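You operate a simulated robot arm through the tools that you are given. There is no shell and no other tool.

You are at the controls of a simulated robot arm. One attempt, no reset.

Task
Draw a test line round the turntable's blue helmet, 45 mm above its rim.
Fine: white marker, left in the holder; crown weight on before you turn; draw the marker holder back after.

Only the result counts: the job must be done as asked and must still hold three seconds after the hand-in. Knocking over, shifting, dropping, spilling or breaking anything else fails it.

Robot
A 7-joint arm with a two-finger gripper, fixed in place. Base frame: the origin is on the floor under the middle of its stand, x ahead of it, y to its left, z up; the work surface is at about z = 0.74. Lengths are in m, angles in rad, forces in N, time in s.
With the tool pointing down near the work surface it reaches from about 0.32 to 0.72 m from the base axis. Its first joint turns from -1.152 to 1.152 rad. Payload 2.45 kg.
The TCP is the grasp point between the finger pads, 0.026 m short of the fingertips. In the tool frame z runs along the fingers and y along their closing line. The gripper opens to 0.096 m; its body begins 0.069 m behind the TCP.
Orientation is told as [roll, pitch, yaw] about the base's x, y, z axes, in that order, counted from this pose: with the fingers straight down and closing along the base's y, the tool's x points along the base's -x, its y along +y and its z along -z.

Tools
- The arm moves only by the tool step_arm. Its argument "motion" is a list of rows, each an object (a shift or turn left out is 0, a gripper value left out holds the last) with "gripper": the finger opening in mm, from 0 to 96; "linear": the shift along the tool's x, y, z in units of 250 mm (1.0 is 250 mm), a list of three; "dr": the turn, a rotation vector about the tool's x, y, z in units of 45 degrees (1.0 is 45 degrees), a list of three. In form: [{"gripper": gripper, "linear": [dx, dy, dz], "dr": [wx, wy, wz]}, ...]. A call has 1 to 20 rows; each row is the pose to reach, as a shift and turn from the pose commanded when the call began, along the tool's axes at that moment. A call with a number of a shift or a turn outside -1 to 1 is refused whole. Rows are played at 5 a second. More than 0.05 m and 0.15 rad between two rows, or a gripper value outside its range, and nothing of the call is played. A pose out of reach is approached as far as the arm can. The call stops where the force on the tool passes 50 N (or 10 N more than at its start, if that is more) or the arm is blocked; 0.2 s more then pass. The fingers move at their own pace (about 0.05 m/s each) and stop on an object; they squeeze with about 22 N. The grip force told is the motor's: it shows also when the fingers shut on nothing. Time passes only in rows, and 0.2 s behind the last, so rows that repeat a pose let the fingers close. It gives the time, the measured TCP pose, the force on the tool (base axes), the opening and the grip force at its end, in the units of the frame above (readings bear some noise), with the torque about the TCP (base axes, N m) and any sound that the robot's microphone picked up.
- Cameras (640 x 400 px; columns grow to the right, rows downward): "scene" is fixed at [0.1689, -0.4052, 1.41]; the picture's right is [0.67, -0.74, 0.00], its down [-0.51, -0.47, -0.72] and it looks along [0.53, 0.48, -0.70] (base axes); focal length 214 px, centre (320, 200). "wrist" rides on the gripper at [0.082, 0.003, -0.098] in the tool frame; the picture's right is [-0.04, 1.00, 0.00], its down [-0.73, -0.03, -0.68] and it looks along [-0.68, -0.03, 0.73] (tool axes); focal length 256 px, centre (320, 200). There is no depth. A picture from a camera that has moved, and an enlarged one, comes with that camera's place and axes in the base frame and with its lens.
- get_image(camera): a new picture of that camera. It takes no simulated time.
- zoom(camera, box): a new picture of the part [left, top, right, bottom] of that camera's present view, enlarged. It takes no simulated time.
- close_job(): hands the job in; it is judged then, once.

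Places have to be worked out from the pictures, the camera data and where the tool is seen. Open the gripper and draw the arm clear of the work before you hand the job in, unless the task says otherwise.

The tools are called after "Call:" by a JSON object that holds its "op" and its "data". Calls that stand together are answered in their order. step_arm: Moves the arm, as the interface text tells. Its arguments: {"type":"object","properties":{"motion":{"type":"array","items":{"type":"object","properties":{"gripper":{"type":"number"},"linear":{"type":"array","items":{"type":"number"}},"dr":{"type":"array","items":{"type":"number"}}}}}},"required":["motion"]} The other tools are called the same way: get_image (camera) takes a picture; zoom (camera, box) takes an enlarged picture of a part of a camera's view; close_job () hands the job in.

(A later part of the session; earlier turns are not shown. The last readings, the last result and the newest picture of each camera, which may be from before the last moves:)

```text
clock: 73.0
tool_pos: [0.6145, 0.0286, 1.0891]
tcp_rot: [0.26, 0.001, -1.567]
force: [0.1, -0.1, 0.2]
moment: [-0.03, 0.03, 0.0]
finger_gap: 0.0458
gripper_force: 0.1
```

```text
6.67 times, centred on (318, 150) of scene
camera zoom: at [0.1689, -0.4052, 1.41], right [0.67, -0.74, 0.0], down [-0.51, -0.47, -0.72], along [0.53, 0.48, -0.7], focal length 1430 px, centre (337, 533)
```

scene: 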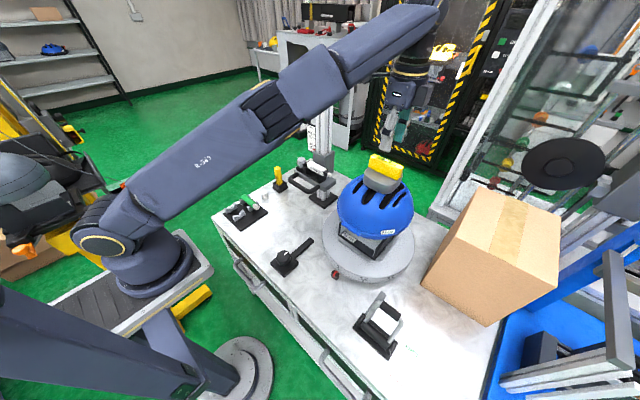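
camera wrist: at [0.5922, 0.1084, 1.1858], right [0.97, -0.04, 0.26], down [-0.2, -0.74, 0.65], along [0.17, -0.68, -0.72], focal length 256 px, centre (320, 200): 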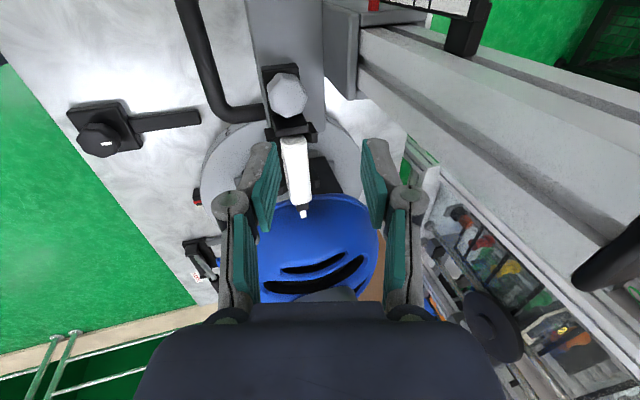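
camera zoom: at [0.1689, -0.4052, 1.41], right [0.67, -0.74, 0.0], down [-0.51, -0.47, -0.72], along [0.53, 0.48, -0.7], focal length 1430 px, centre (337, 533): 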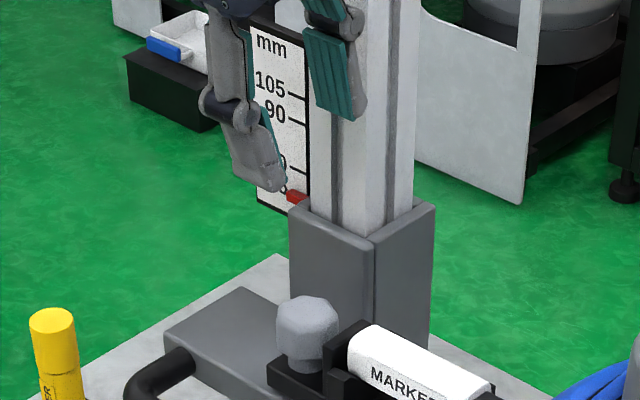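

Nib is in contact at 45 mm, weight on the crown, brake lever at FREE. Now to the drive: moving over the bench knob at about (0.365, -0.067) and levelling the tool.

Call:
{"op": "step_arm", "data": {"motion": [{"linear": [-0.06, -0.16, 0], "dr": [0.06, 0, 0]}, {"linear": [-0.12, -0.32, 0], "dr": [0.12, 0, 0]}, {"linear": [-0.19, -0.49, 0.01], "dr": [0.18, 0, 0]}, {"linear": [-0.25, -0.66, 0.02], "dr": [0.24, 0, 0]}, {"linear": [-0.32, -0.82, 0.028], "dr": [0.3, 0, 0]}, {"linear": [-0.379, -0.98, 0.028], "dr": [0.332, 0, 0]}]}}

Call:
{"op": "get_image", "data": {"camera": "wrist"}}

Call:
{"op": "zoom", "data": {"camera": "wrist", "box": [220, 0, 420, 140]}}

```text
clock: 74.4
tool_pos: [0.3846, -0.0685, 1.0161]
tcp_rot: [0.0, 0.001, -1.57]
force: [0.2, 0.7, -0.2]
moment: [-0.02, 0.02, 0.02]
finger_gap: 0.0459
gripper_force: 0.0
out of reach, approached as far as the arm can: row 6
```

```text
taken
camera wrist: at [0.3861, 0.0127, 1.1149], right [1.0, -0.04, 0.0], down [-0.03, -0.73, 0.68], along [-0.03, -0.68, -0.73], focal length 256 px, centre (320, 200)
```

wrist: 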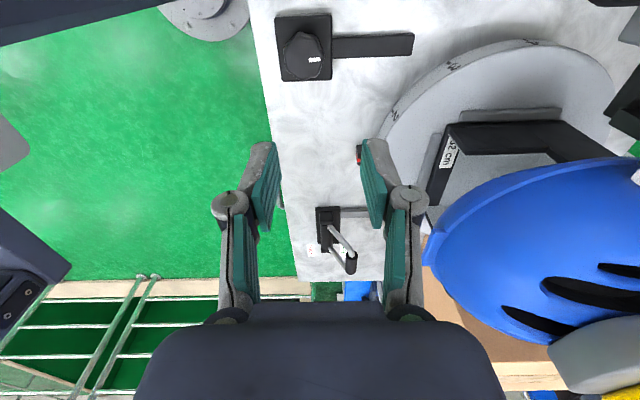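

```text
2.86 times, centred on (320, 70) of wrist
camera zoom: at [0.3861, 0.0127, 1.1149], right [1.0, -0.04, 0.0], down [-0.03, -0.73, 0.68], along [-0.03, -0.68, -0.73], focal length 731 px, centre (320, 571)
```

zoom: 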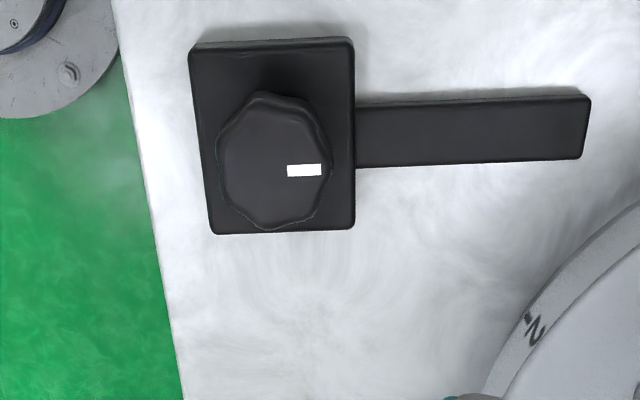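

Knob: centre ≈ (0.3645, -0.066), diameter ~46 mm, top z≈0.79. Descending above it with fingers opened to 70 mm to check alignment.

Call:
{"op": "step_arm", "data": {"motion": [{"gripper": 70, "linear": [0.01, -0.04, 0.16]}, {"linear": [0.01, -0.08, 0.32]}, {"linear": [0.01, -0.08, 0.48]}, {"linear": [0.01, -0.08, 0.62]}]}}

Call:
{"op": "get_image", "data": {"camera": "wrist"}}

Call:
{"op": "zoom", "data": {"camera": "wrist", "box": [220, 40, 420, 200]}}

```text
clock: 75.4
tool_pos: [0.3616, -0.0653, 0.8595]
tcp_rot: [-0.001, 0.001, -1.569]
force: [-0.1, 0.5, -0.6]
moment: [0.08, 0.02, 0.01]
finger_gap: 0.0698
gripper_force: 0.1
```

```text
taken
camera wrist: at [0.3653, 0.0154, 0.959], right [1.0, -0.04, 0.0], down [-0.03, -0.73, 0.68], along [-0.02, -0.68, -0.74], focal length 256 px, centre (320, 200)
```

wrist: 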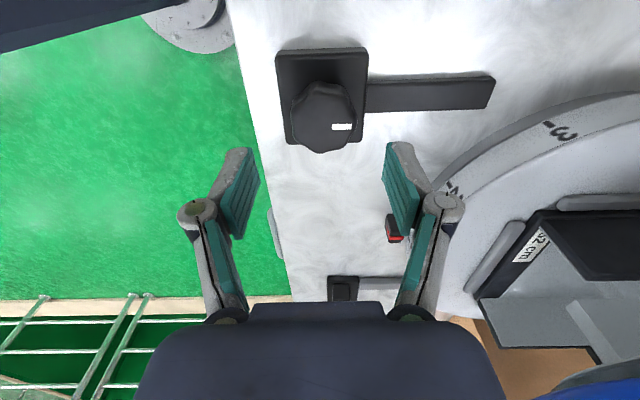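

```text
2.50 times, centred on (320, 120) of wrist
camera zoom: at [0.3653, 0.0154, 0.959], right [1.0, -0.04, 0.0], down [-0.03, -0.73, 0.68], along [-0.02, -0.68, -0.74], focal length 640 px, centre (320, 400)
```

zoom: 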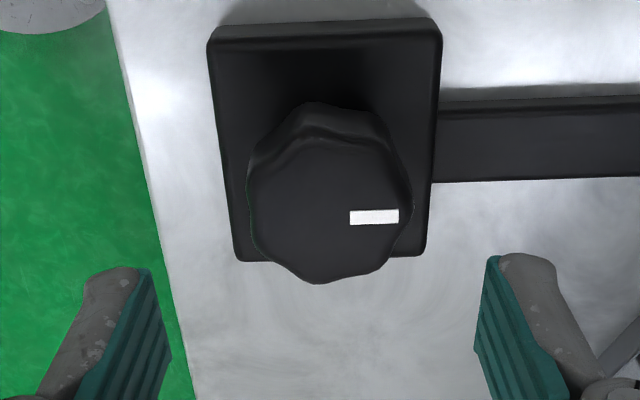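

Knob centre (0.3645, -0.066), top z≈0.794. Lowering around it and closing.

Call:
{"op": "step_arm", "data": {"motion": [{"linear": [0.002, 0.008, 0.12]}, {"linear": [0.002, 0.008, 0.2]}, {"linear": [0.002, 0.008, 0.258]}, {"gripper": 30, "linear": [0.002, 0.008, 0.258]}, {"linear": [0.002, 0.008, 0.258]}, {"linear": [0.002, 0.008, 0.258]}, {"linear": [0.002, 0.008, 0.258]}]}}

Call:
{"op": "get_image", "data": {"camera": "wrist"}}

Call:
{"op": "zoom", "data": {"camera": "scene", "box": [310, 225, 430, 300]}}

```text
clock: 77.0
tool_pos: [0.365, -0.0639, 0.797]
tcp_rot: [0.002, 0.001, -1.567]
force: [2.7, 1.1, -10.1]
moment: [0.08, -0.12, 0.01]
finger_gap: 0.0472
gripper_force: 45.4
```

```text
taken
camera wrist: at [0.3674, 0.0157, 0.8954], right [1.0, -0.04, 0.0], down [-0.03, -0.73, 0.68], along [-0.02, -0.68, -0.74], focal length 256 px, centre (320, 200)
```

wrist: 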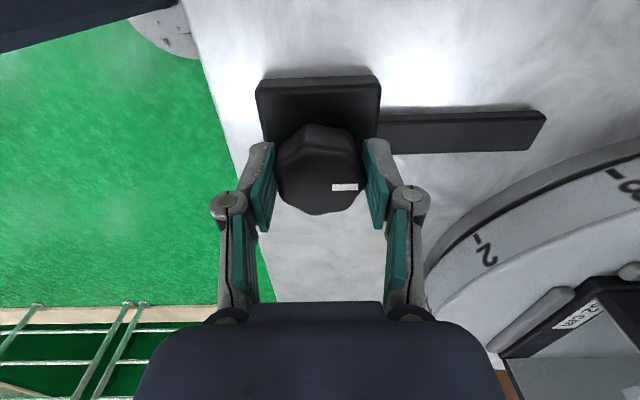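

```text
5.33 times, centred on (370, 262) of scene
camera zoom: at [0.1691, -0.4052, 1.41], right [0.67, -0.74, 0.0], down [-0.51, -0.47, -0.72], along [0.53, 0.48, -0.7], focal length 1144 px, centre (53, -133)
```

zoom: 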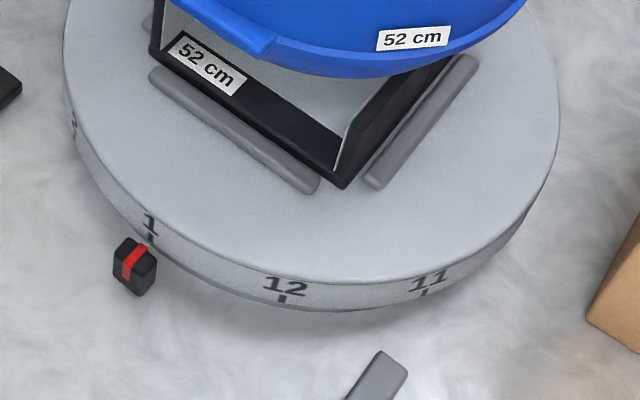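

Knob gripped at 47 mm; index reads 1. Test turn: rotating the knob +30° (yaw) and checking the turntable.

Call:
{"op": "step_arm", "data": {"motion": [{"dr": [0, 0, -0.1]}, {"dr": [0, 0, -0.2]}, {"dr": [0, 0, -0.33]}, {"dr": [0, 0, -0.5]}, {"dr": [0, 0, -0.667]}]}}

Call:
{"op": "zoom", "data": {"camera": "scene", "box": [310, 225, 430, 300]}}

Call:
{"op": "get_image", "data": {"camera": "wrist"}}

Call:
{"op": "zoom", "data": {"camera": "scene", "box": [300, 130, 430, 250]}}

```text
clock: 78.2
tool_pos: [0.3639, -0.0644, 0.7961]
tcp_rot: [0.0, 0.002, -1.042]
force: [-4.8, -4.3, -25.9]
moment: [-0.19, -0.12, 0.03]
finger_gap: 0.0469
gripper_force: 45.1
```

```text
5.33 times, centred on (370, 262) of scene
camera zoom: at [0.1691, -0.4053, 1.4099], right [0.67, -0.74, 0.0], down [-0.51, -0.47, -0.72], along [0.53, 0.48, -0.7], focal length 1144 px, centre (53, -133)
```

zoom: 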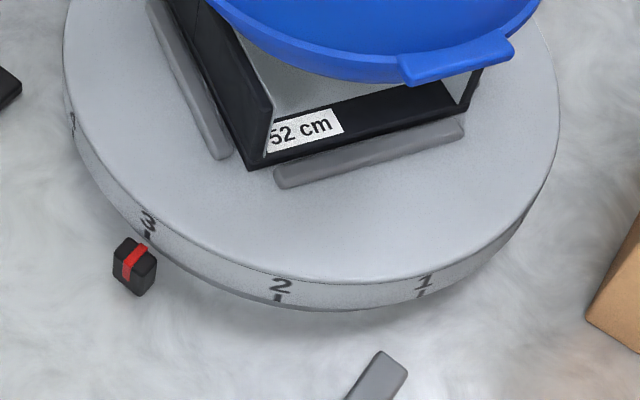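

```text
taken
camera wrist: at [0.326, 0.0061, 0.8956], right [0.88, 0.47, 0.0], down [0.35, -0.65, 0.68], along [0.32, -0.6, -0.74], focal length 256 px, centre (320, 200)
```

wrist: 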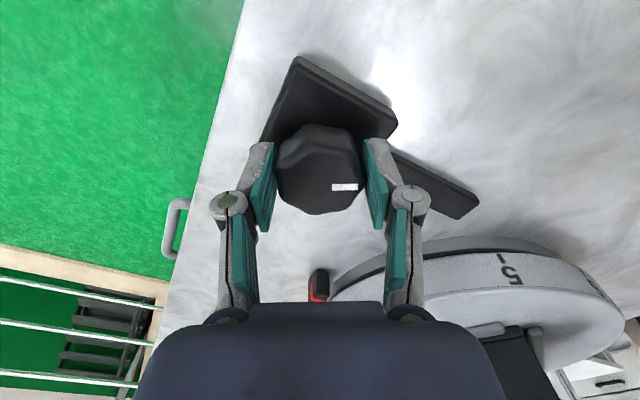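

```text
3.33 times, centred on (365, 190) of scene
camera zoom: at [0.1691, -0.4053, 1.4099], right [0.67, -0.74, 0.0], down [-0.51, -0.47, -0.72], along [0.53, 0.48, -0.7], focal length 715 px, centre (170, 233)
```

zoom: 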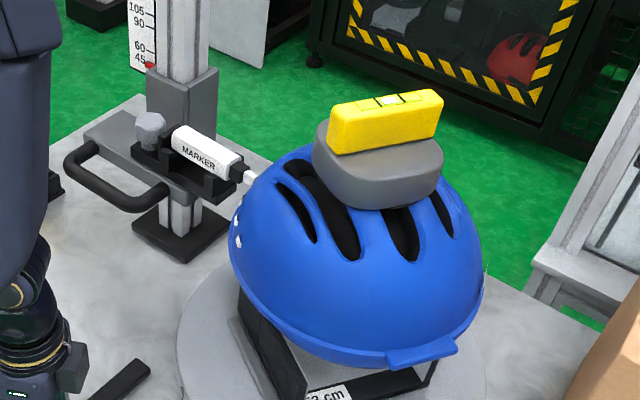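

The knob drives the turntable 2:1 (30° → 60°, index now at 3), and white marks appear on the helmet. Zooming to inspect the line quality.

Call:
{"op": "zoom", "data": {"camera": "scene", "box": [335, 175, 385, 235]}}

Call:
{"op": "zoom", "data": {"camera": "scene", "box": [325, 165, 365, 205]}}

```text
6.67 times, centred on (360, 205) of scene
camera zoom: at [0.1691, -0.4053, 1.4099], right [0.67, -0.74, 0.0], down [-0.51, -0.47, -0.72], along [0.53, 0.48, -0.7], focal length 1430 px, centre (53, 167)
```

zoom: 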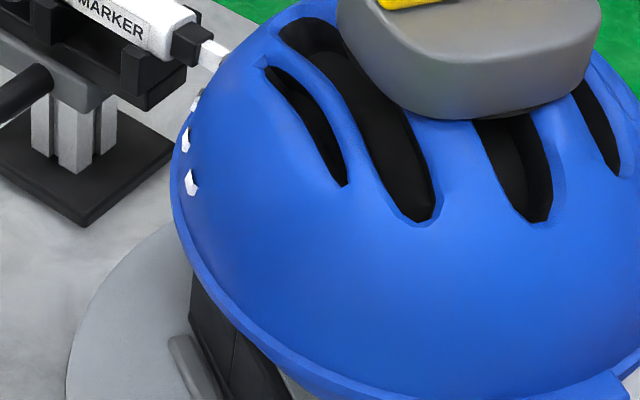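

```text
10.00 times, centred on (345, 185) of scene
camera zoom: at [0.1691, -0.4053, 1.4099], right [0.67, -0.74, 0.0], down [-0.51, -0.47, -0.72], along [0.53, 0.48, -0.7], focal length 2145 px, centre (70, 350)
```

zoom: 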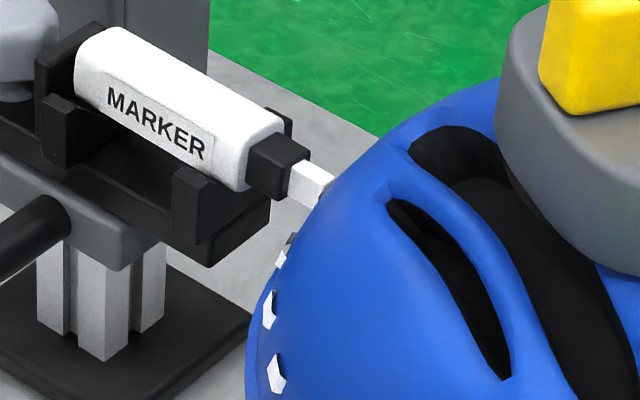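

The marks are laid every ~15° of turn, and the holder follows the oval helmet (it was pushed back a few mm). The hand is carrying a -26 N vertical load, so I'll relax it slightly downward first, then continue turning.

Call:
{"op": "step_arm", "data": {"motion": [{"linear": [0, 0, 0.004]}, {"linear": [0, 0, 0.008]}, {"linear": [0, 0, 0.008]}]}}

```text
clock: 79.0
tool_pos: [0.3642, -0.066, 0.7946]
tcp_rot: [0.003, 0.001, -1.043]
force: [-12.5, -7.8, 35.3]
moment: [-0.23, 0.36, 0.03]
finger_gap: 0.0473
gripper_force: 45.0
```

Call:
{"op": "step_arm", "data": {"motion": [{"linear": [0, 0, -0.0045]}, {"linear": [0, 0, -0.0045]}]}}

```text
clock: 79.6
tool_pos: [0.3649, -0.0644, 0.7958]
tcp_rot: [-0.002, 0.001, -1.045]
force: [-9.7, -7.2, -15.6]
moment: [-0.5, -0.29, 0.09]
finger_gap: 0.0472
gripper_force: 44.6
```

Vertical load reduced. Continuing the turn by +30°.

Call:
{"op": "step_arm", "data": {"motion": [{"dr": [0, 0, -0.1]}, {"dr": [0, 0, -0.2]}, {"dr": [0, 0, -0.33]}, {"dr": [0, 0, -0.5]}, {"dr": [0, 0, -0.667]}]}}

Call:
{"op": "zoom", "data": {"camera": "scene", "box": [300, 130, 430, 250]}}

Call:
{"op": "zoom", "data": {"camera": "scene", "box": [310, 225, 430, 300]}}

Call:
{"op": "zoom", "data": {"camera": "scene", "box": [325, 165, 365, 205]}}

```text
clock: 80.8
tool_pos: [0.3641, -0.0655, 0.7963]
tcp_rot: [0.003, 0.002, -0.517]
force: [-12.3, -14.0, -32.3]
moment: [0.12, 0.2, 0.18]
finger_gap: 0.047
gripper_force: 45.0
```

```text
3.33 times, centred on (365, 190) of scene
camera zoom: at [0.169, -0.4055, 1.4099], right [0.67, -0.74, 0.0], down [-0.51, -0.47, -0.72], along [0.53, 0.48, -0.7], focal length 715 px, centre (170, 233)
```

zoom: 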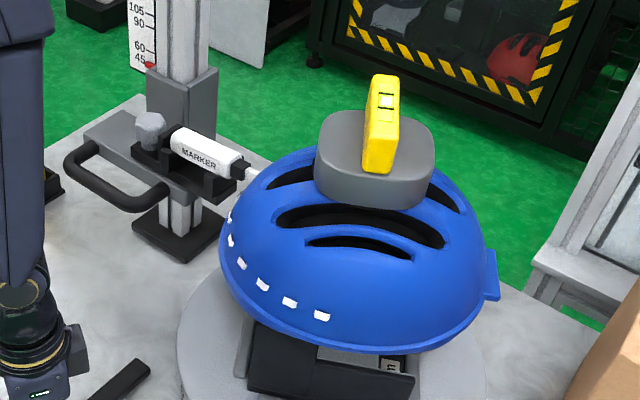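

```text
5.33 times, centred on (370, 262) of scene
camera zoom: at [0.169, -0.4055, 1.4099], right [0.67, -0.74, 0.0], down [-0.51, -0.47, -0.72], along [0.53, 0.48, -0.7], focal length 1144 px, centre (53, -133)
```

zoom: 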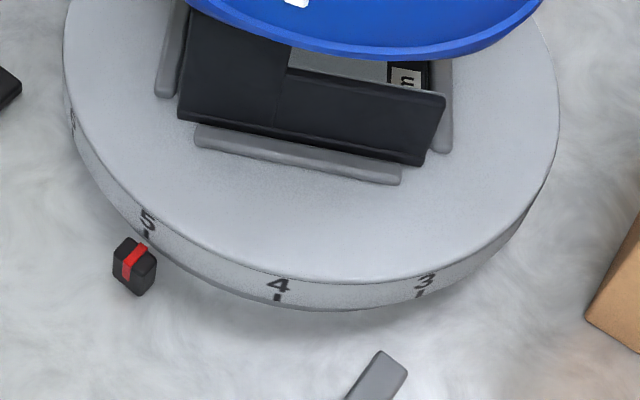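

```text
10.00 times, centred on (345, 185) of scene
camera zoom: at [0.169, -0.4055, 1.4099], right [0.67, -0.74, 0.0], down [-0.51, -0.47, -0.72], along [0.53, 0.48, -0.7], focal length 2145 px, centre (70, 350)
```

zoom: 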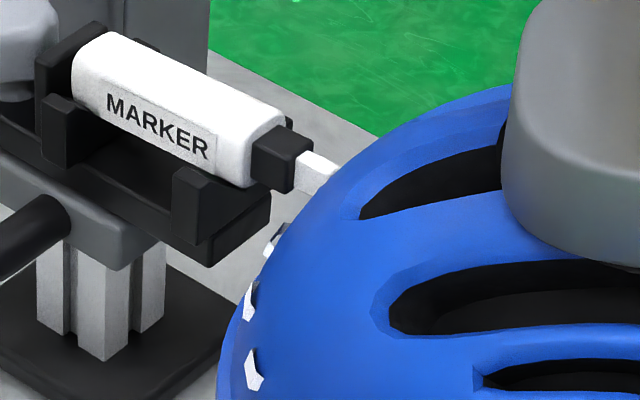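

Table is at 5 (120° turned) with marks continuing. Lateral load is building from an off-centre grip, so I'll open, re-centre on the knob axis and regrip.

Call:
{"op": "step_arm", "data": {"motion": [{"gripper": 60}, {"gripper": 70}, {"gripper": 70}]}}

Call:
{"op": "zoom", "data": {"camera": "scene", "box": [310, 225, 430, 300]}}

Call:
{"op": "get_image", "data": {"camera": "wrist"}}

```text
clock: 81.6
tool_pos: [0.3656, -0.0648, 0.7964]
tcp_rot: [0.003, -0.002, -0.519]
force: [0.1, 0.3, -0.5]
moment: [-0.01, -0.02, 0.0]
finger_gap: 0.0703
gripper_force: 0.0
```

```text
5.33 times, centred on (370, 262) of scene
camera zoom: at [0.1689, -0.4052, 1.41], right [0.67, -0.74, 0.0], down [-0.51, -0.47, -0.72], along [0.53, 0.48, -0.7], focal length 1144 px, centre (53, -133)
```

zoom: 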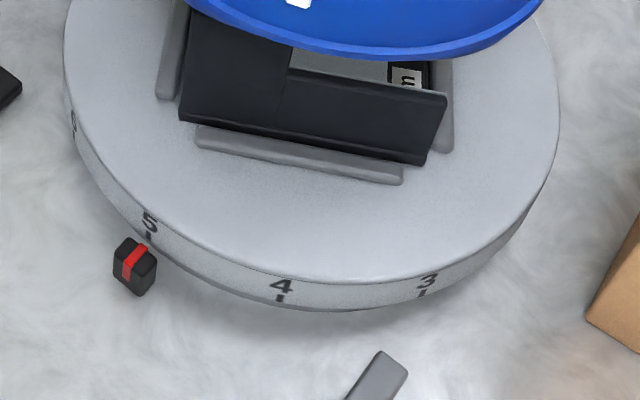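

```text
taken
camera wrist: at [0.2959, -0.0225, 0.895], right [0.53, 0.85, 0.0], down [0.62, -0.39, 0.68], along [0.58, -0.36, -0.73], focal length 256 px, centre (320, 200)
```

wrist: 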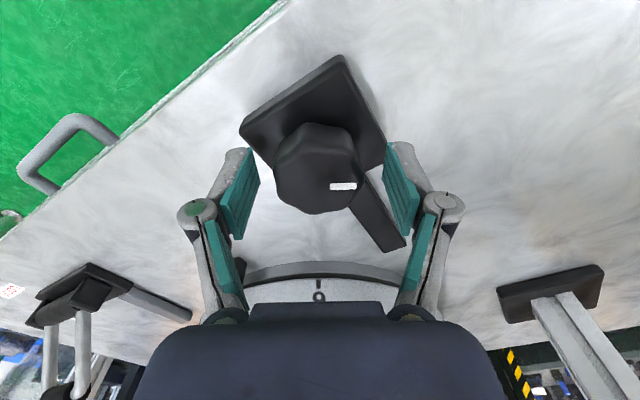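

Table holds position. Regripping with a 1 mm correction.

Call:
{"op": "step_arm", "data": {"motion": [{"linear": [0.002, -0.006, 0]}, {"gripper": 30, "linear": [0.002, -0.006, 0]}, {"linear": [0.002, -0.006, 0]}, {"linear": [0.002, -0.006, 0]}, {"linear": [0.002, -0.006, 0]}]}}

Call:
{"op": "step_arm", "data": {"motion": [{"dr": [0, 0, -0.1]}, {"dr": [0, 0, -0.2]}, {"dr": [0, 0, -0.33]}, {"dr": [0, 0, -0.5]}, {"dr": [0, 0, -0.667]}]}}

Call:
{"op": "zoom", "data": {"camera": "scene", "box": [300, 130, 430, 250]}}

Call:
{"op": "zoom", "data": {"camera": "scene", "box": [325, 165, 365, 205]}}

```text
clock: 82.8
tool_pos: [0.3638, -0.064, 0.7975]
tcp_rot: [0.002, -0.001, -0.518]
force: [2.9, 8.6, 8.9]
moment: [0.22, -0.04, 0.05]
finger_gap: 0.0471
gripper_force: 45.0
```

```text
clock: 84.0
tool_pos: [0.3645, -0.0658, 0.7956]
tcp_rot: [0.002, -0.003, 0.006]
force: [6.0, 10.7, 8.2]
moment: [0.31, -0.48, 0.01]
finger_gap: 0.0471
gripper_force: 44.9
```

```text
3.33 times, centred on (365, 190) of scene
camera zoom: at [0.1689, -0.4049, 1.4101], right [0.67, -0.74, 0.0], down [-0.51, -0.47, -0.72], along [0.53, 0.48, -0.7], focal length 715 px, centre (170, 233)
```

zoom: 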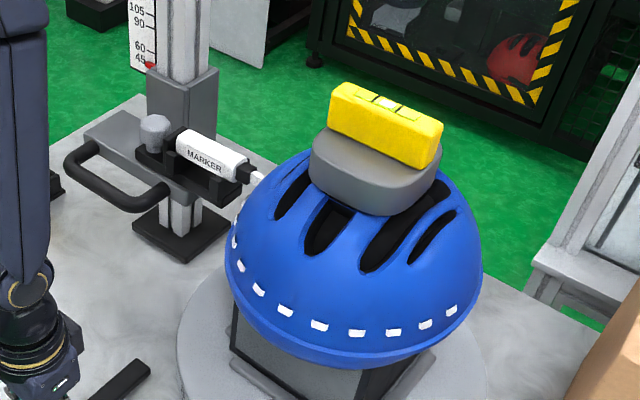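

```text
10.00 times, centred on (345, 185) of scene
camera zoom: at [0.1689, -0.4049, 1.4101], right [0.67, -0.74, 0.0], down [-0.51, -0.47, -0.72], along [0.53, 0.48, -0.7], focal length 2145 px, centre (70, 350)
```

zoom: 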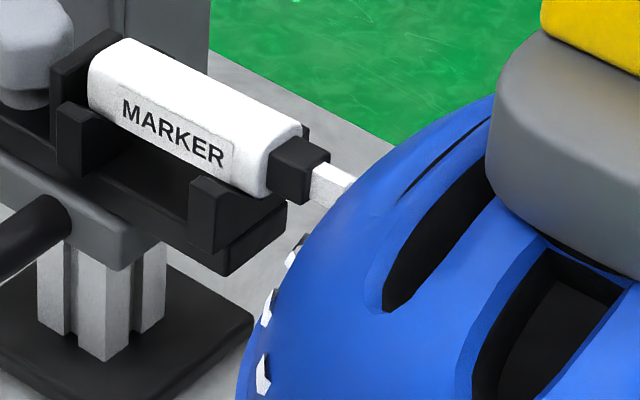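

The holder is sprung and follows the helmet; 180° done with an even row of marks. Continuing another 30° of knob.

Call:
{"op": "step_arm", "data": {"motion": [{"dr": [0, 0, -0.1]}, {"dr": [0, 0, -0.2]}, {"dr": [0, 0, -0.33]}, {"dr": [0, 0, -0.5]}, {"dr": [0, 0, -0.667]}]}}

Call:
{"op": "zoom", "data": {"camera": "scene", "box": [300, 130, 430, 250]}}

```text
clock: 85.2
tool_pos: [0.3625, -0.0659, 0.7958]
tcp_rot: [0.0, -0.002, 0.529]
force: [5.8, 5.5, 2.2]
moment: [0.32, -0.46, -0.02]
finger_gap: 0.047
gripper_force: 44.5
```

```text
3.33 times, centred on (365, 190) of scene
camera zoom: at [0.169, -0.405, 1.41], right [0.67, -0.74, 0.0], down [-0.51, -0.47, -0.72], along [0.53, 0.48, -0.7], focal length 715 px, centre (170, 233)
```

zoom: 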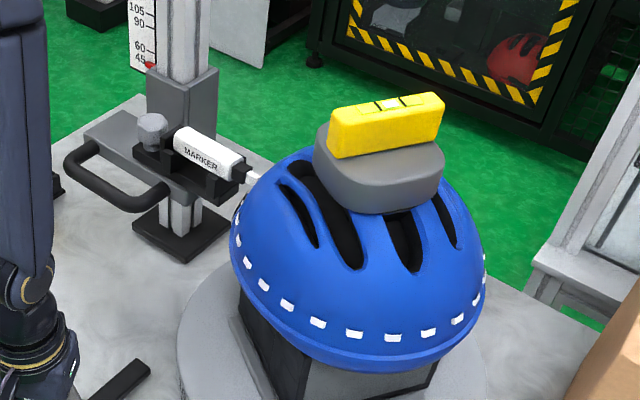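

Forces are small and the line keeps growing evenly (240°). Continuing.

Call:
{"op": "step_arm", "data": {"motion": [{"dr": [0, 0, -0.1]}, {"dr": [0, 0, -0.2]}, {"dr": [0, 0, -0.33]}, {"dr": [0, 0, -0.5]}, {"dr": [0, 0, -0.667]}]}}

Call:
{"op": "zoom", "data": {"camera": "scene", "box": [300, 130, 430, 250]}}

```text
clock: 86.4
tool_pos: [0.3633, -0.0651, 0.796]
tcp_rot: [-0.004, -0.001, 1.056]
force: [7.3, -5.1, 1.3]
moment: [0.07, 0.07, 0.17]
finger_gap: 0.0472
gripper_force: 45.6
```

```text
3.33 times, centred on (365, 190) of scene
camera zoom: at [0.169, -0.4053, 1.4099], right [0.67, -0.74, 0.0], down [-0.51, -0.47, -0.72], along [0.53, 0.48, -0.7], focal length 715 px, centre (170, 233)
```

zoom: 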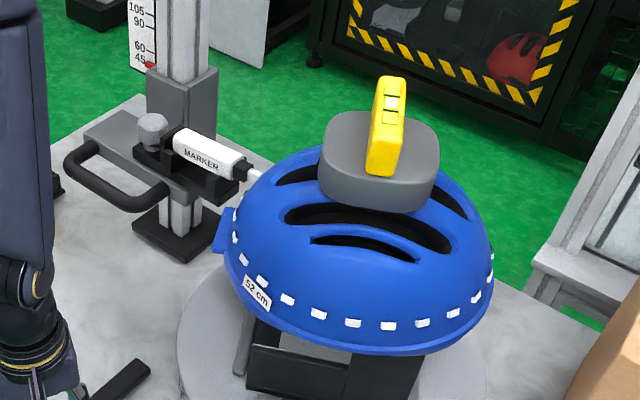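

300° done. Continuing through the closing of the circle.

Call:
{"op": "step_arm", "data": {"motion": [{"dr": [0, 0, -0.1]}, {"dr": [0, 0, -0.2]}, {"dr": [0, 0, -0.33]}, {"dr": [0, 0, -0.5]}, {"dr": [0, 0, -0.667]}]}}

Call:
{"op": "zoom", "data": {"camera": "scene", "box": [300, 130, 430, 250]}}

Call:
{"op": "zoom", "data": {"camera": "scene", "box": [310, 225, 430, 300]}}

```text
clock: 87.6
tool_pos: [0.3656, -0.0655, 0.7968]
tcp_rot: [0.001, -0.002, 1.58]
force: [14.7, -13.9, -17.8]
moment: [-0.35, 0.47, 0.06]
finger_gap: 0.0473
gripper_force: 44.8
```

```text
3.33 times, centred on (365, 190) of scene
camera zoom: at [0.1694, -0.4055, 1.4098], right [0.67, -0.74, 0.0], down [-0.51, -0.47, -0.72], along [0.53, 0.48, -0.7], focal length 715 px, centre (170, 233)
```

zoom: 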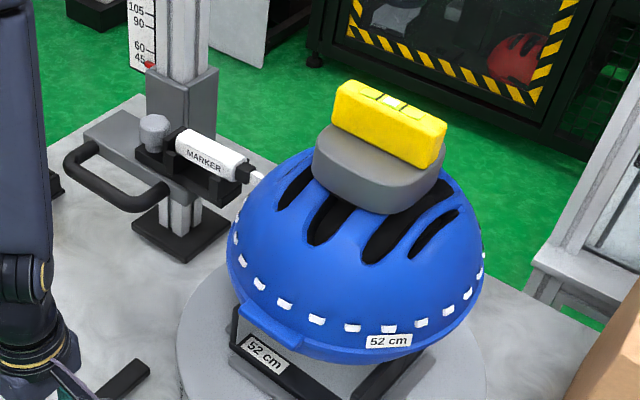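

```text
5.33 times, centred on (370, 262) of scene
camera zoom: at [0.1694, -0.4055, 1.4098], right [0.67, -0.74, 0.0], down [-0.51, -0.47, -0.72], along [0.53, 0.48, -0.7], focal length 1144 px, centre (53, -133)
```

zoom: 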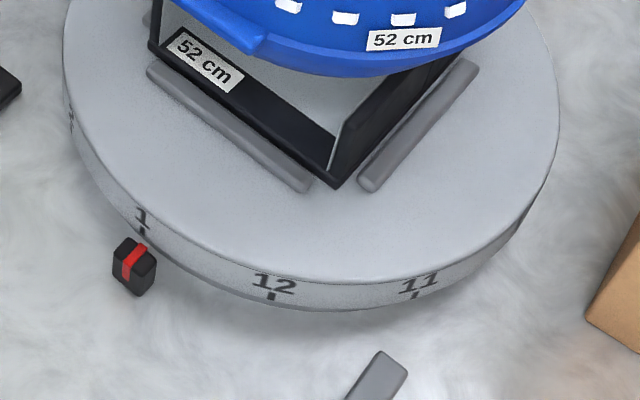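

Back at index 1 (just shy of 360°). I'll go about 18° of knob further (≈36° of table) to overlap the start.

Call:
{"op": "step_arm", "data": {"motion": [{"dr": [0, 0, -0.1]}, {"dr": [0, 0, -0.2]}, {"dr": [0, 0, -0.3]}, {"dr": [0, 0, -0.4]}]}}

Call:
{"op": "zoom", "data": {"camera": "scene", "box": [300, 130, 430, 250]}}

Call:
{"op": "zoom", "data": {"camera": "scene", "box": [310, 225, 430, 300]}}

Call:
{"op": "zoom", "data": {"camera": "scene", "box": [325, 165, 375, 225]}}

```text
clock: 88.6
tool_pos: [0.3648, -0.0651, 0.7959]
tcp_rot: [-0.002, 0.0, 1.892]
force: [14.1, -10.1, -2.7]
moment: [-0.2, -0.23, -0.07]
finger_gap: 0.0471
gripper_force: 45.0
```

```text
3.33 times, centred on (365, 190) of scene
camera zoom: at [0.1692, -0.4054, 1.4099], right [0.67, -0.74, 0.0], down [-0.51, -0.47, -0.72], along [0.53, 0.48, -0.7], focal length 715 px, centre (170, 233)
```

zoom: 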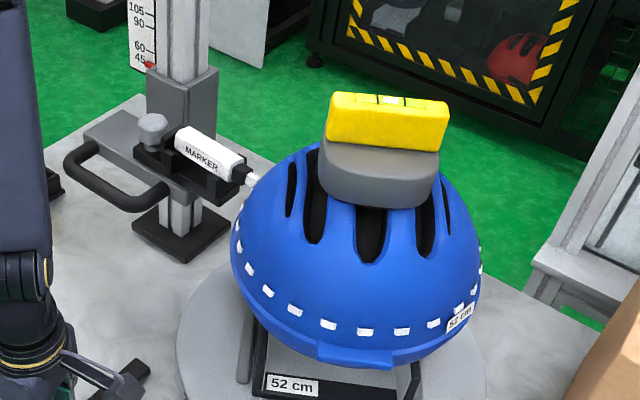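

```text
5.33 times, centred on (370, 262) of scene
camera zoom: at [0.1692, -0.4054, 1.4099], right [0.67, -0.74, 0.0], down [-0.51, -0.47, -0.72], along [0.53, 0.48, -0.7], focal length 1144 px, centre (53, -133)
```

zoom: 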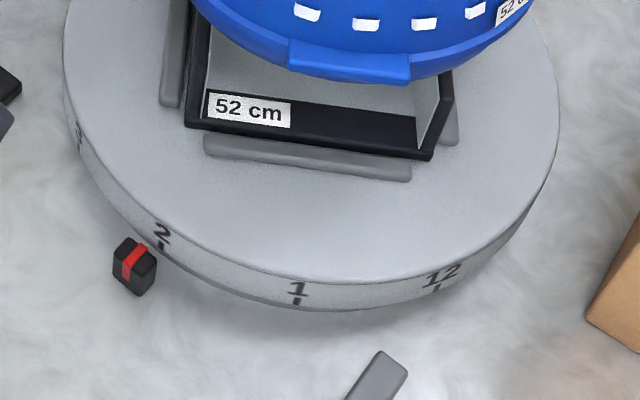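

```text
6.67 times, centred on (350, 195) of scene
camera zoom: at [0.1692, -0.4054, 1.4099], right [0.67, -0.74, 0.0], down [-0.51, -0.47, -0.72], along [0.53, 0.48, -0.7], focal length 1430 px, centre (120, 233)
```

zoom: 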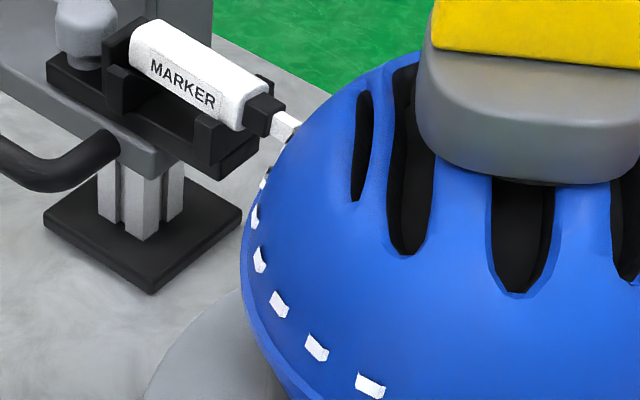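

The circle is closed with overlap (index at ~2.2, evenly spaced marks). Releasing the drive knob and rising.

Call:
{"op": "step_arm", "data": {"motion": [{"gripper": 60}, {"gripper": 70}, {"gripper": 70}, {"linear": [0, 0, -0.1]}, {"linear": [0, 0, -0.28]}, {"linear": [0, 0, -0.46]}, {"linear": [0, 0, -0.64]}, {"linear": [0, 0, -0.8]}]}}

Call:
{"op": "get_image", "data": {"camera": "wrist"}}

Call:
{"op": "get_image", "data": {"camera": "scene"}}

```text
clock: 90.4
tool_pos: [0.3628, -0.0643, 0.9959]
tcp_rot: [-0.001, -0.003, 1.892]
force: [-0.1, -0.4, 0.3]
moment: [-0.02, 0.01, 0.03]
finger_gap: 0.0698
gripper_force: 0.1
```

```text
taken
camera wrist: at [0.3849, -0.145, 1.095], right [-0.96, -0.28, 0.0], down [-0.2, 0.7, 0.68], along [-0.19, 0.65, -0.73], focal length 256 px, centre (320, 200)
```

wrist: 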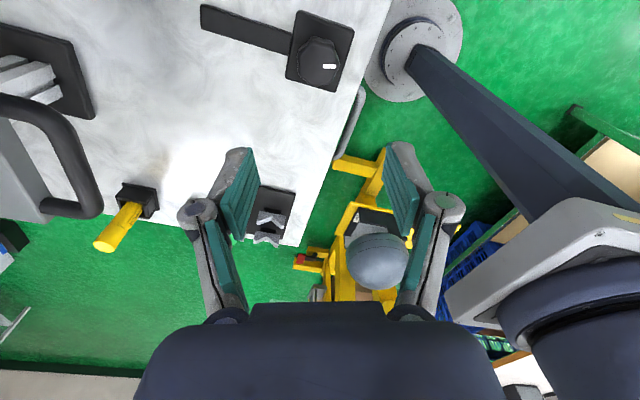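

```text
taken
```

scene: 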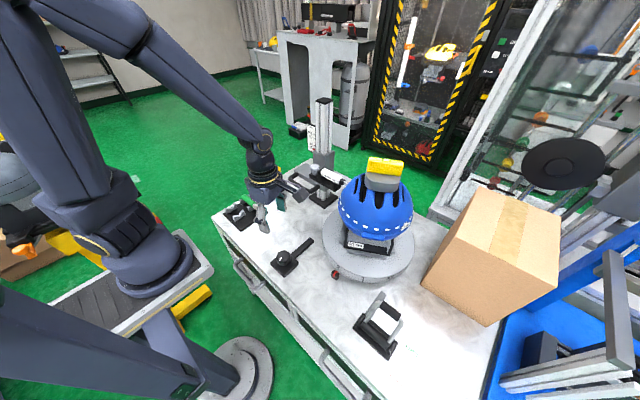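

All still in place. Now I'll draw the holder back: rotate to yaw +90° while rising, then move to the holder's knob.

Call:
{"op": "step_arm", "data": {"motion": [{"linear": [0, 0, -0.13], "dr": [0, 0, 0.15]}, {"linear": [0, 0, -0.26], "dr": [0, 0, 0.3]}, {"linear": [0, 0, -0.38], "dr": [0, 0, 0.414]}]}}

```text
clock: 91.2
tool_pos: [0.3641, -0.0643, 1.0922]
tcp_rot: [-0.002, -0.003, 1.567]
force: [0.4, 0.1, 0.7]
moment: [0.03, -0.02, -0.02]
finger_gap: 0.07
gripper_force: 0.1
```

Call:
{"op": "step_arm", "data": {"motion": [{"gripper": 48, "linear": [-0.09, -0.16, -0.08], "dr": [0.05, 0, 0]}, {"linear": [-0.18, -0.33, -0.08], "dr": [0.11, 0, 0]}, {"linear": [-0.27, -0.49, -0.08], "dr": [0.17, 0, 0]}, {"linear": [-0.36, -0.66, -0.08], "dr": [0.24, 0, 0]}, {"linear": [-0.459, -0.822, -0.08], "dr": [0.331, 0, 0]}]}}

Call:
{"op": "get_image", "data": {"camera": "wrist"}}

Call:
{"op": "zoom", "data": {"camera": "scene", "box": [280, 80, 400, 220]}}

```text
clock: 92.4
tool_pos: [0.5708, 0.0478, 1.1111]
tcp_rot: [-0.263, -0.001, 1.566]
force: [0.0, -0.2, -0.5]
moment: [-0.02, 0.02, 0.02]
finger_gap: 0.0481
gripper_force: 0.1
```

```text
taken
camera wrist: at [0.5412, -0.0346, 1.2059], right [-0.96, 0.05, -0.26], down [-0.14, 0.73, 0.66], along [0.22, 0.68, -0.7], focal length 256 px, centre (320, 200)
```

wrist: 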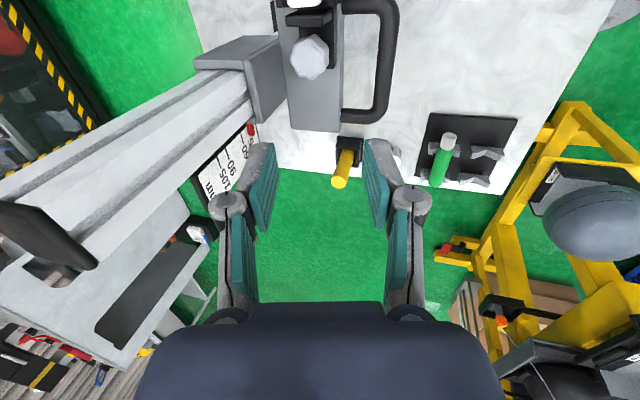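

```text
2.86 times, centred on (340, 150) of scene
camera zoom: at [0.1689, -0.4052, 1.41], right [0.67, -0.74, 0.0], down [-0.51, -0.47, -0.72], along [0.53, 0.48, -0.7], focal length 613 px, centre (263, 343)
```

zoom: 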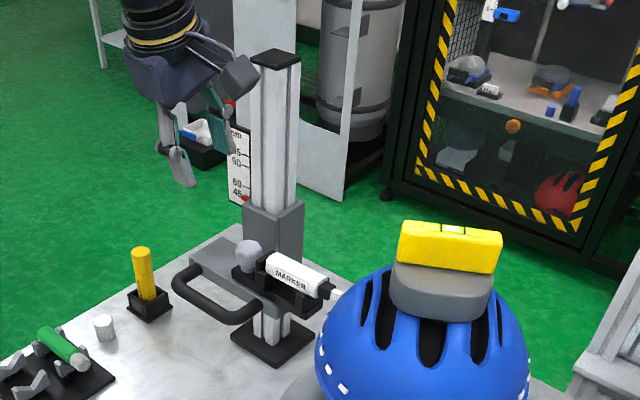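

Call:
{"op": "zoom", "data": {"camera": "wrist", "box": [230, 0, 400, 140]}}

```text
2.86 times, centred on (315, 70) of wrist
camera zoom: at [0.5412, -0.0346, 1.2059], right [-0.96, 0.05, -0.26], down [-0.14, 0.73, 0.66], along [0.22, 0.68, -0.7], focal length 731 px, centre (334, 571)
```

zoom: 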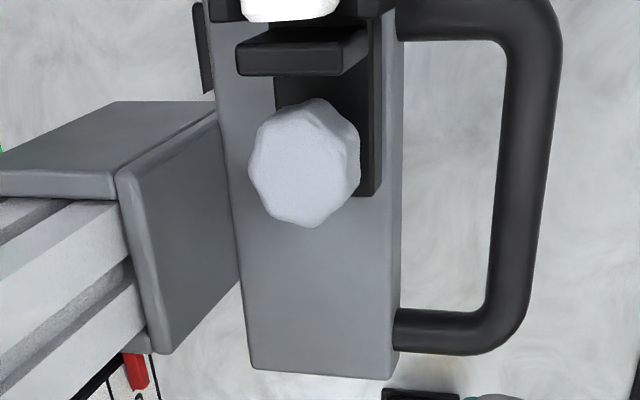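

Knob is at about (0.619, 0.028). Moving over it and descending in two stages.

Call:
{"op": "step_arm", "data": {"motion": [{"linear": [0.04, -0.06, 0.12]}, {"linear": [0.074, -0.118, 0.243]}, {"linear": [0.074, -0.075, 0.4]}]}}

Call:
{"op": "get_image", "data": {"camera": "wrist"}}

Call:
{"op": "zoom", "data": {"camera": "scene", "box": [285, 110, 375, 210]}}

```text
clock: 93.2
tool_pos: [0.6151, 0.0311, 1.0192]
tcp_rot: [-0.262, -0.003, 1.564]
force: [-0.5, 0.6, -0.6]
moment: [0.07, 0.0, 0.0]
finger_gap: 0.0482
gripper_force: 0.1
```

```text
taken
camera wrist: at [0.5851, -0.0527, 1.1137], right [-0.96, 0.04, -0.26], down [-0.14, 0.73, 0.66], along [0.22, 0.68, -0.7], focal length 256 px, centre (320, 200)
```

wrist: 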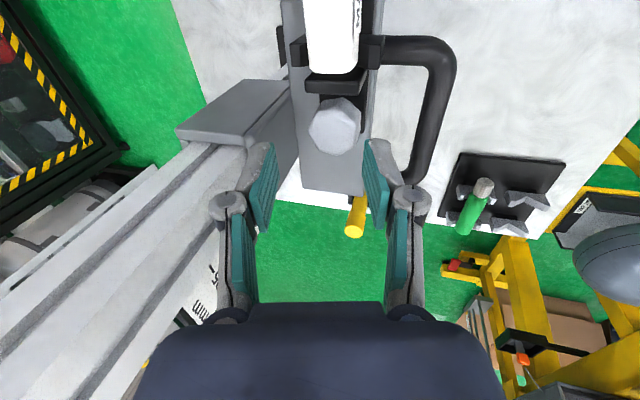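

```text
4.00 times, centred on (330, 160) of scene
camera zoom: at [0.1689, -0.4052, 1.41], right [0.67, -0.74, 0.0], down [-0.51, -0.47, -0.72], along [0.53, 0.48, -0.7], focal length 858 px, centre (280, 360)
```

zoom: 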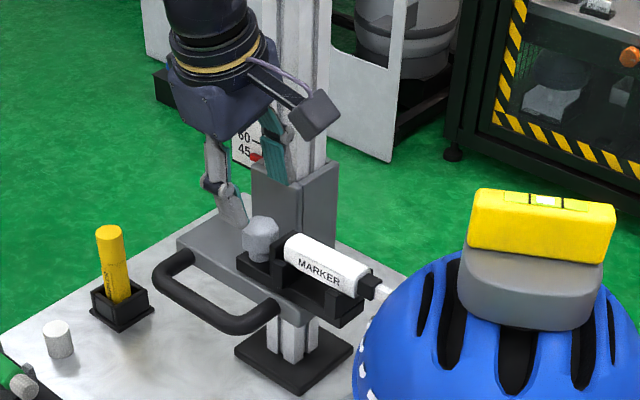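

Aligned over the knob. Final descent with a 2 mm y correction, then close.

Call:
{"op": "step_arm", "data": {"motion": [{"linear": [0.008, 0.024, 0.09]}, {"linear": [0.008, 0.0475, 0.1765]}, {"linear": [0.008, 0.0475, 0.1765]}]}}

Call:
{"op": "zoom", "data": {"camera": "wrist", "box": [230, 40, 410, 240]}}

Call:
{"op": "step_arm", "data": {"motion": [{"gripper": 20}, {"gripper": 20}, {"gripper": 20}, {"gripper": 20}]}}

```text
clock: 94.0
tool_pos: [0.6133, 0.0278, 0.9738]
tcp_rot: [-0.262, -0.002, 1.565]
force: [0.5, 0.1, 0.7]
moment: [0.01, 0.02, 0.01]
finger_gap: 0.0482
gripper_force: 0.0
```

```text
2.00 times, centred on (320, 140) of wrist
camera zoom: at [0.5843, -0.0553, 1.0689], right [-0.97, 0.05, -0.26], down [-0.14, 0.73, 0.66], along [0.22, 0.68, -0.7], focal length 512 px, centre (320, 320)
```

zoom: 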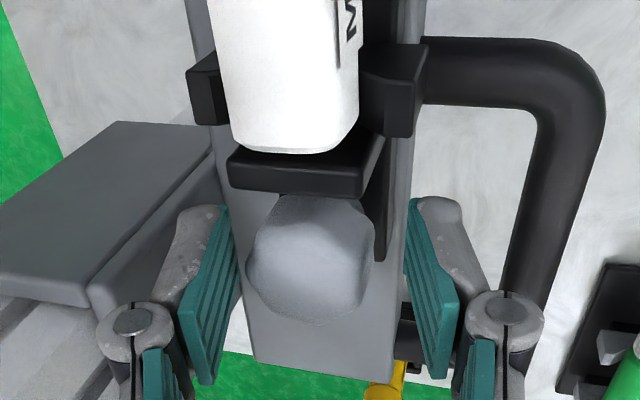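

```text
clock: 95.0
tool_pos: [0.6156, 0.0275, 0.9757]
tcp_rot: [-0.265, -0.002, 1.565]
force: [19.7, 0.1, -0.2]
moment: [0.08, 0.07, -0.05]
finger_gap: 0.035
gripper_force: 44.5
```

Gripped. Relieving the sideways load and drawing the holder back (+y) toward its parked position.

Call:
{"op": "step_arm", "data": {"motion": [{"linear": [0, -0.0077, 0.002]}, {"linear": [-0.03, -0.0077, 0.002]}, {"linear": [-0.07, -0.0077, 0.002]}, {"linear": [-0.11, -0.0077, 0.002]}, {"linear": [-0.15, -0.0077, 0.002]}, {"linear": [-0.19, -0.0077, 0.002]}]}}

Call:
{"op": "zoom", "data": {"camera": "scene", "box": [285, 110, 375, 210]}}

```text
clock: 96.4
tool_pos: [0.6143, 0.0757, 0.9731]
tcp_rot: [-0.26, -0.001, 1.566]
force: [-1.8, 0.0, 14.6]
moment: [-0.38, 0.45, -0.2]
finger_gap: 0.0354
gripper_force: 44.5
```

```text
4.00 times, centred on (330, 160) of scene
camera zoom: at [0.1686, -0.4052, 1.41], right [0.67, -0.74, 0.0], down [-0.51, -0.47, -0.72], along [0.53, 0.48, -0.7], focal length 858 px, centre (280, 360)
```

zoom: 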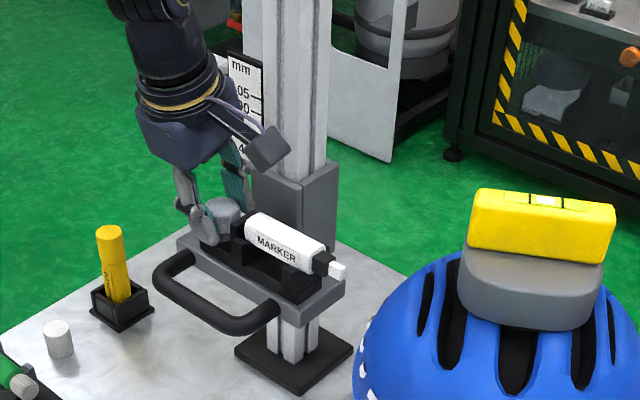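

Drawing back works, marker stays in the V's. Completing the remaining ~25 mm.

Call:
{"op": "step_arm", "data": {"motion": [{"linear": [0, -0.001, -0.004]}, {"linear": [-0.035, -0.001, -0.004]}, {"linear": [-0.07, -0.001, -0.004]}, {"linear": [-0.1, -0.001, -0.004]}, {"linear": [-0.1, -0.001, -0.004]}]}}

Call:
{"op": "zoom", "data": {"camera": "scene", "box": [285, 110, 375, 210]}}

```text
clock: 97.6
tool_pos: [0.615, 0.0961, 0.975]
tcp_rot: [-0.257, 0.004, 1.56]
force: [-4.4, -15.7, 1.3]
moment: [-0.19, 0.46, -0.2]
finger_gap: 0.0352
gripper_force: 44.6
```

```text
4.00 times, centred on (330, 160) of scene
camera zoom: at [0.1687, -0.4056, 1.4099], right [0.67, -0.74, 0.0], down [-0.51, -0.47, -0.72], along [0.53, 0.48, -0.7], focal length 858 px, centre (280, 360)
```

zoom: 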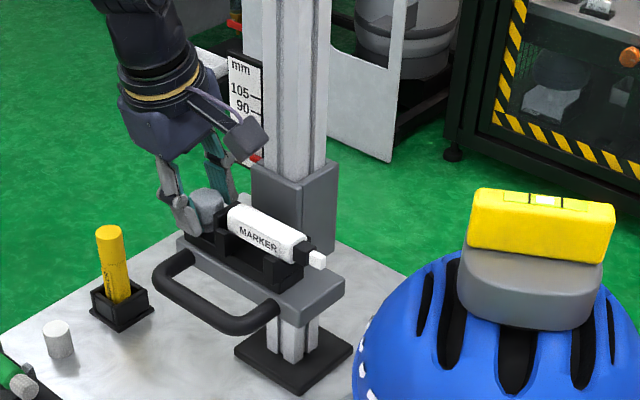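

The holder has hit its rear stop (-15.7 N), i.e. fully drawn back. Easing off, releasing and rising.

Call:
{"op": "step_arm", "data": {"motion": [{"gripper": 35, "linear": [0.006, 0, 0]}, {"gripper": 48, "linear": [0.008, 0, 0]}, {"gripper": 50, "linear": [0.008, 0, 0]}, {"gripper": 50, "linear": [0.008, 0, 0]}]}}

Call:
{"op": "zoom", "data": {"camera": "scene", "box": [285, 110, 375, 210]}}

Call:
{"op": "zoom", "data": {"camera": "wrist", "box": [230, 40, 410, 240]}}

```text
clock: 98.6
tool_pos: [0.6152, 0.0975, 0.9759]
tcp_rot: [-0.263, -0.002, 1.565]
force: [-1.2, 0.9, -0.5]
moment: [0.02, 0.02, -0.01]
finger_gap: 0.05
gripper_force: 0.1
```

```text
4.00 times, centred on (330, 160) of scene
camera zoom: at [0.1689, -0.4052, 1.41], right [0.67, -0.74, 0.0], down [-0.51, -0.47, -0.72], along [0.53, 0.48, -0.7], focal length 858 px, centre (280, 360)
```

zoom: 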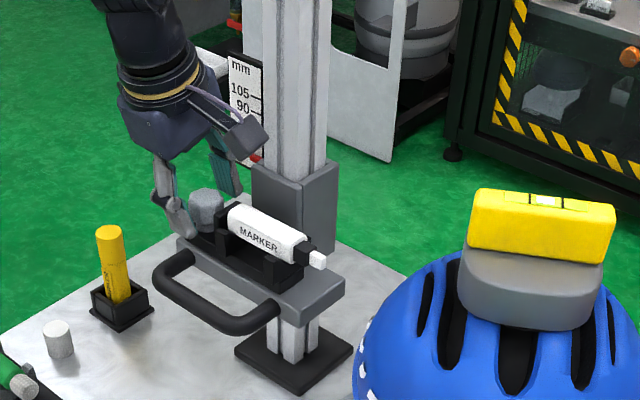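

```text
2.00 times, centred on (320, 140) of wrist
camera zoom: at [0.5868, 0.0152, 1.0696], right [-0.97, 0.05, -0.26], down [-0.14, 0.73, 0.66], along [0.22, 0.68, -0.7], focal length 512 px, centre (320, 320)
```

zoom: 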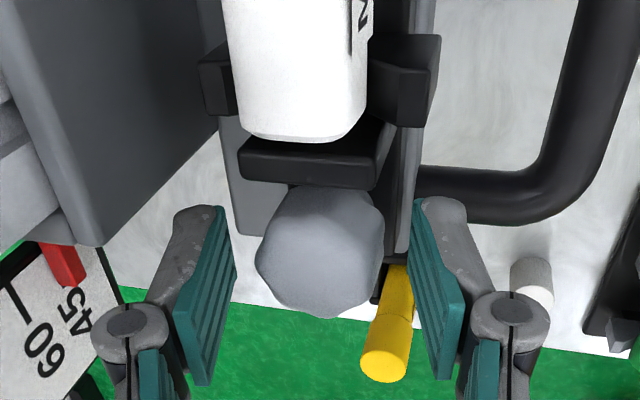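

The holder stays parked with the marker in it. Rising clear.

Call:
{"op": "step_arm", "data": {"motion": [{"linear": [0, -0.022, -0.08]}, {"linear": [0, -0.066, -0.245]}, {"linear": [0, -0.114, -0.425]}]}}

Call:
{"op": "get_image", "data": {"camera": "scene"}}

Call:
{"op": "zoom", "data": {"camera": "scene", "box": [285, 110, 425, 240]}}

```text
clock: 99.4
tool_pos: [0.6151, 0.0966, 1.0866]
tcp_rot: [-0.259, -0.002, 1.566]
force: [0.3, -0.4, -0.2]
moment: [-0.03, 0.01, -0.02]
finger_gap: 0.05
gripper_force: 0.0
```

```text
taken
```

scene: 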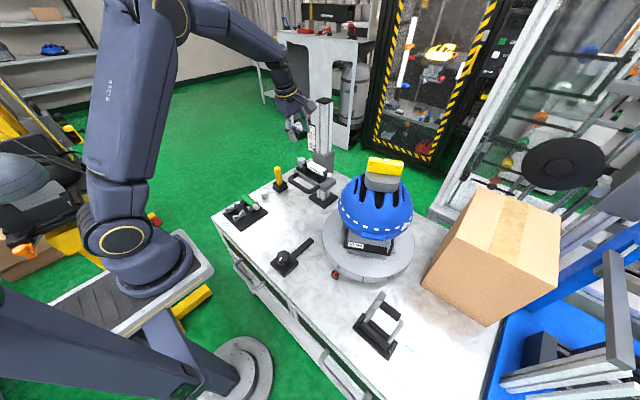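

```text
3.08 times, centred on (355, 175) of scene
camera zoom: at [0.1689, -0.4052, 1.41], right [0.67, -0.74, 0.0], down [-0.51, -0.47, -0.72], along [0.53, 0.48, -0.7], focal length 660 px, centre (212, 277)
```

zoom: 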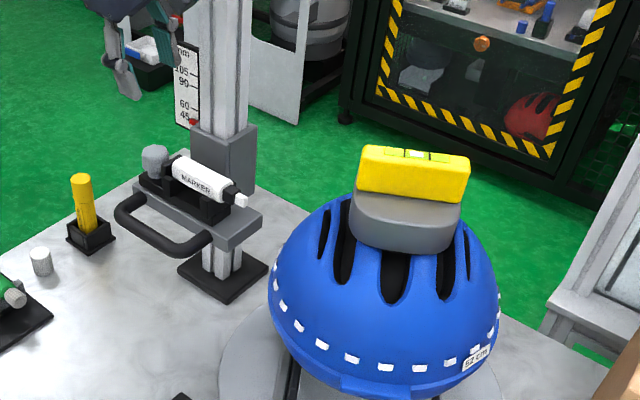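

The line of marks runs evenly round the helmet, including the overlap at the start; marker is in the parked holder, weight on the crown. I'll move the arm well clear, level it and open the gripper.

Call:
{"op": "step_arm", "data": {"motion": [{"linear": [0, 0.12, -0.1], "dr": [-0.05, 0, 0]}, {"linear": [0, 0.26, -0.2], "dr": [-0.11, 0, 0]}, {"linear": [0, 0.4, -0.26], "dr": [-0.17, 0, 0]}, {"gripper": 96, "linear": [0, 0.54, -0.3], "dr": [-0.24, 0, 0]}, {"linear": [0, 0.64, -0.3], "dr": [-0.331, 0, 0]}, {"linear": [0, 0.64, -0.3], "dr": [-0.331, 0, 0]}]}}

Call:
{"op": "get_image", "data": {"camera": "scene"}}

```text
clock: 100.8
tool_pos: [0.442, 0.099, 1.1173]
tcp_rot: [0.001, -0.001, 1.565]
force: [-0.2, -0.7, -1.1]
moment: [0.0, -0.01, 0.01]
finger_gap: 0.096
gripper_force: 0.0
```

```text
taken
```

scene: 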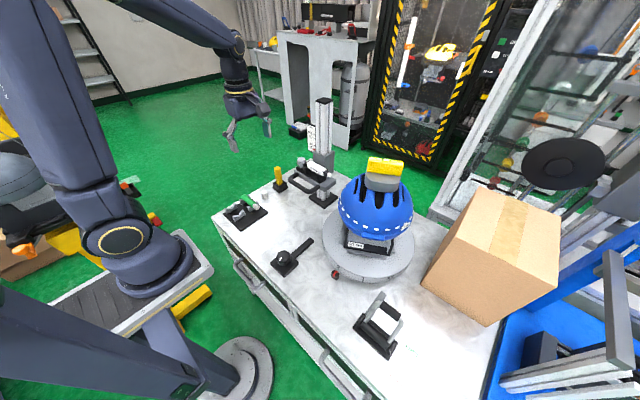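

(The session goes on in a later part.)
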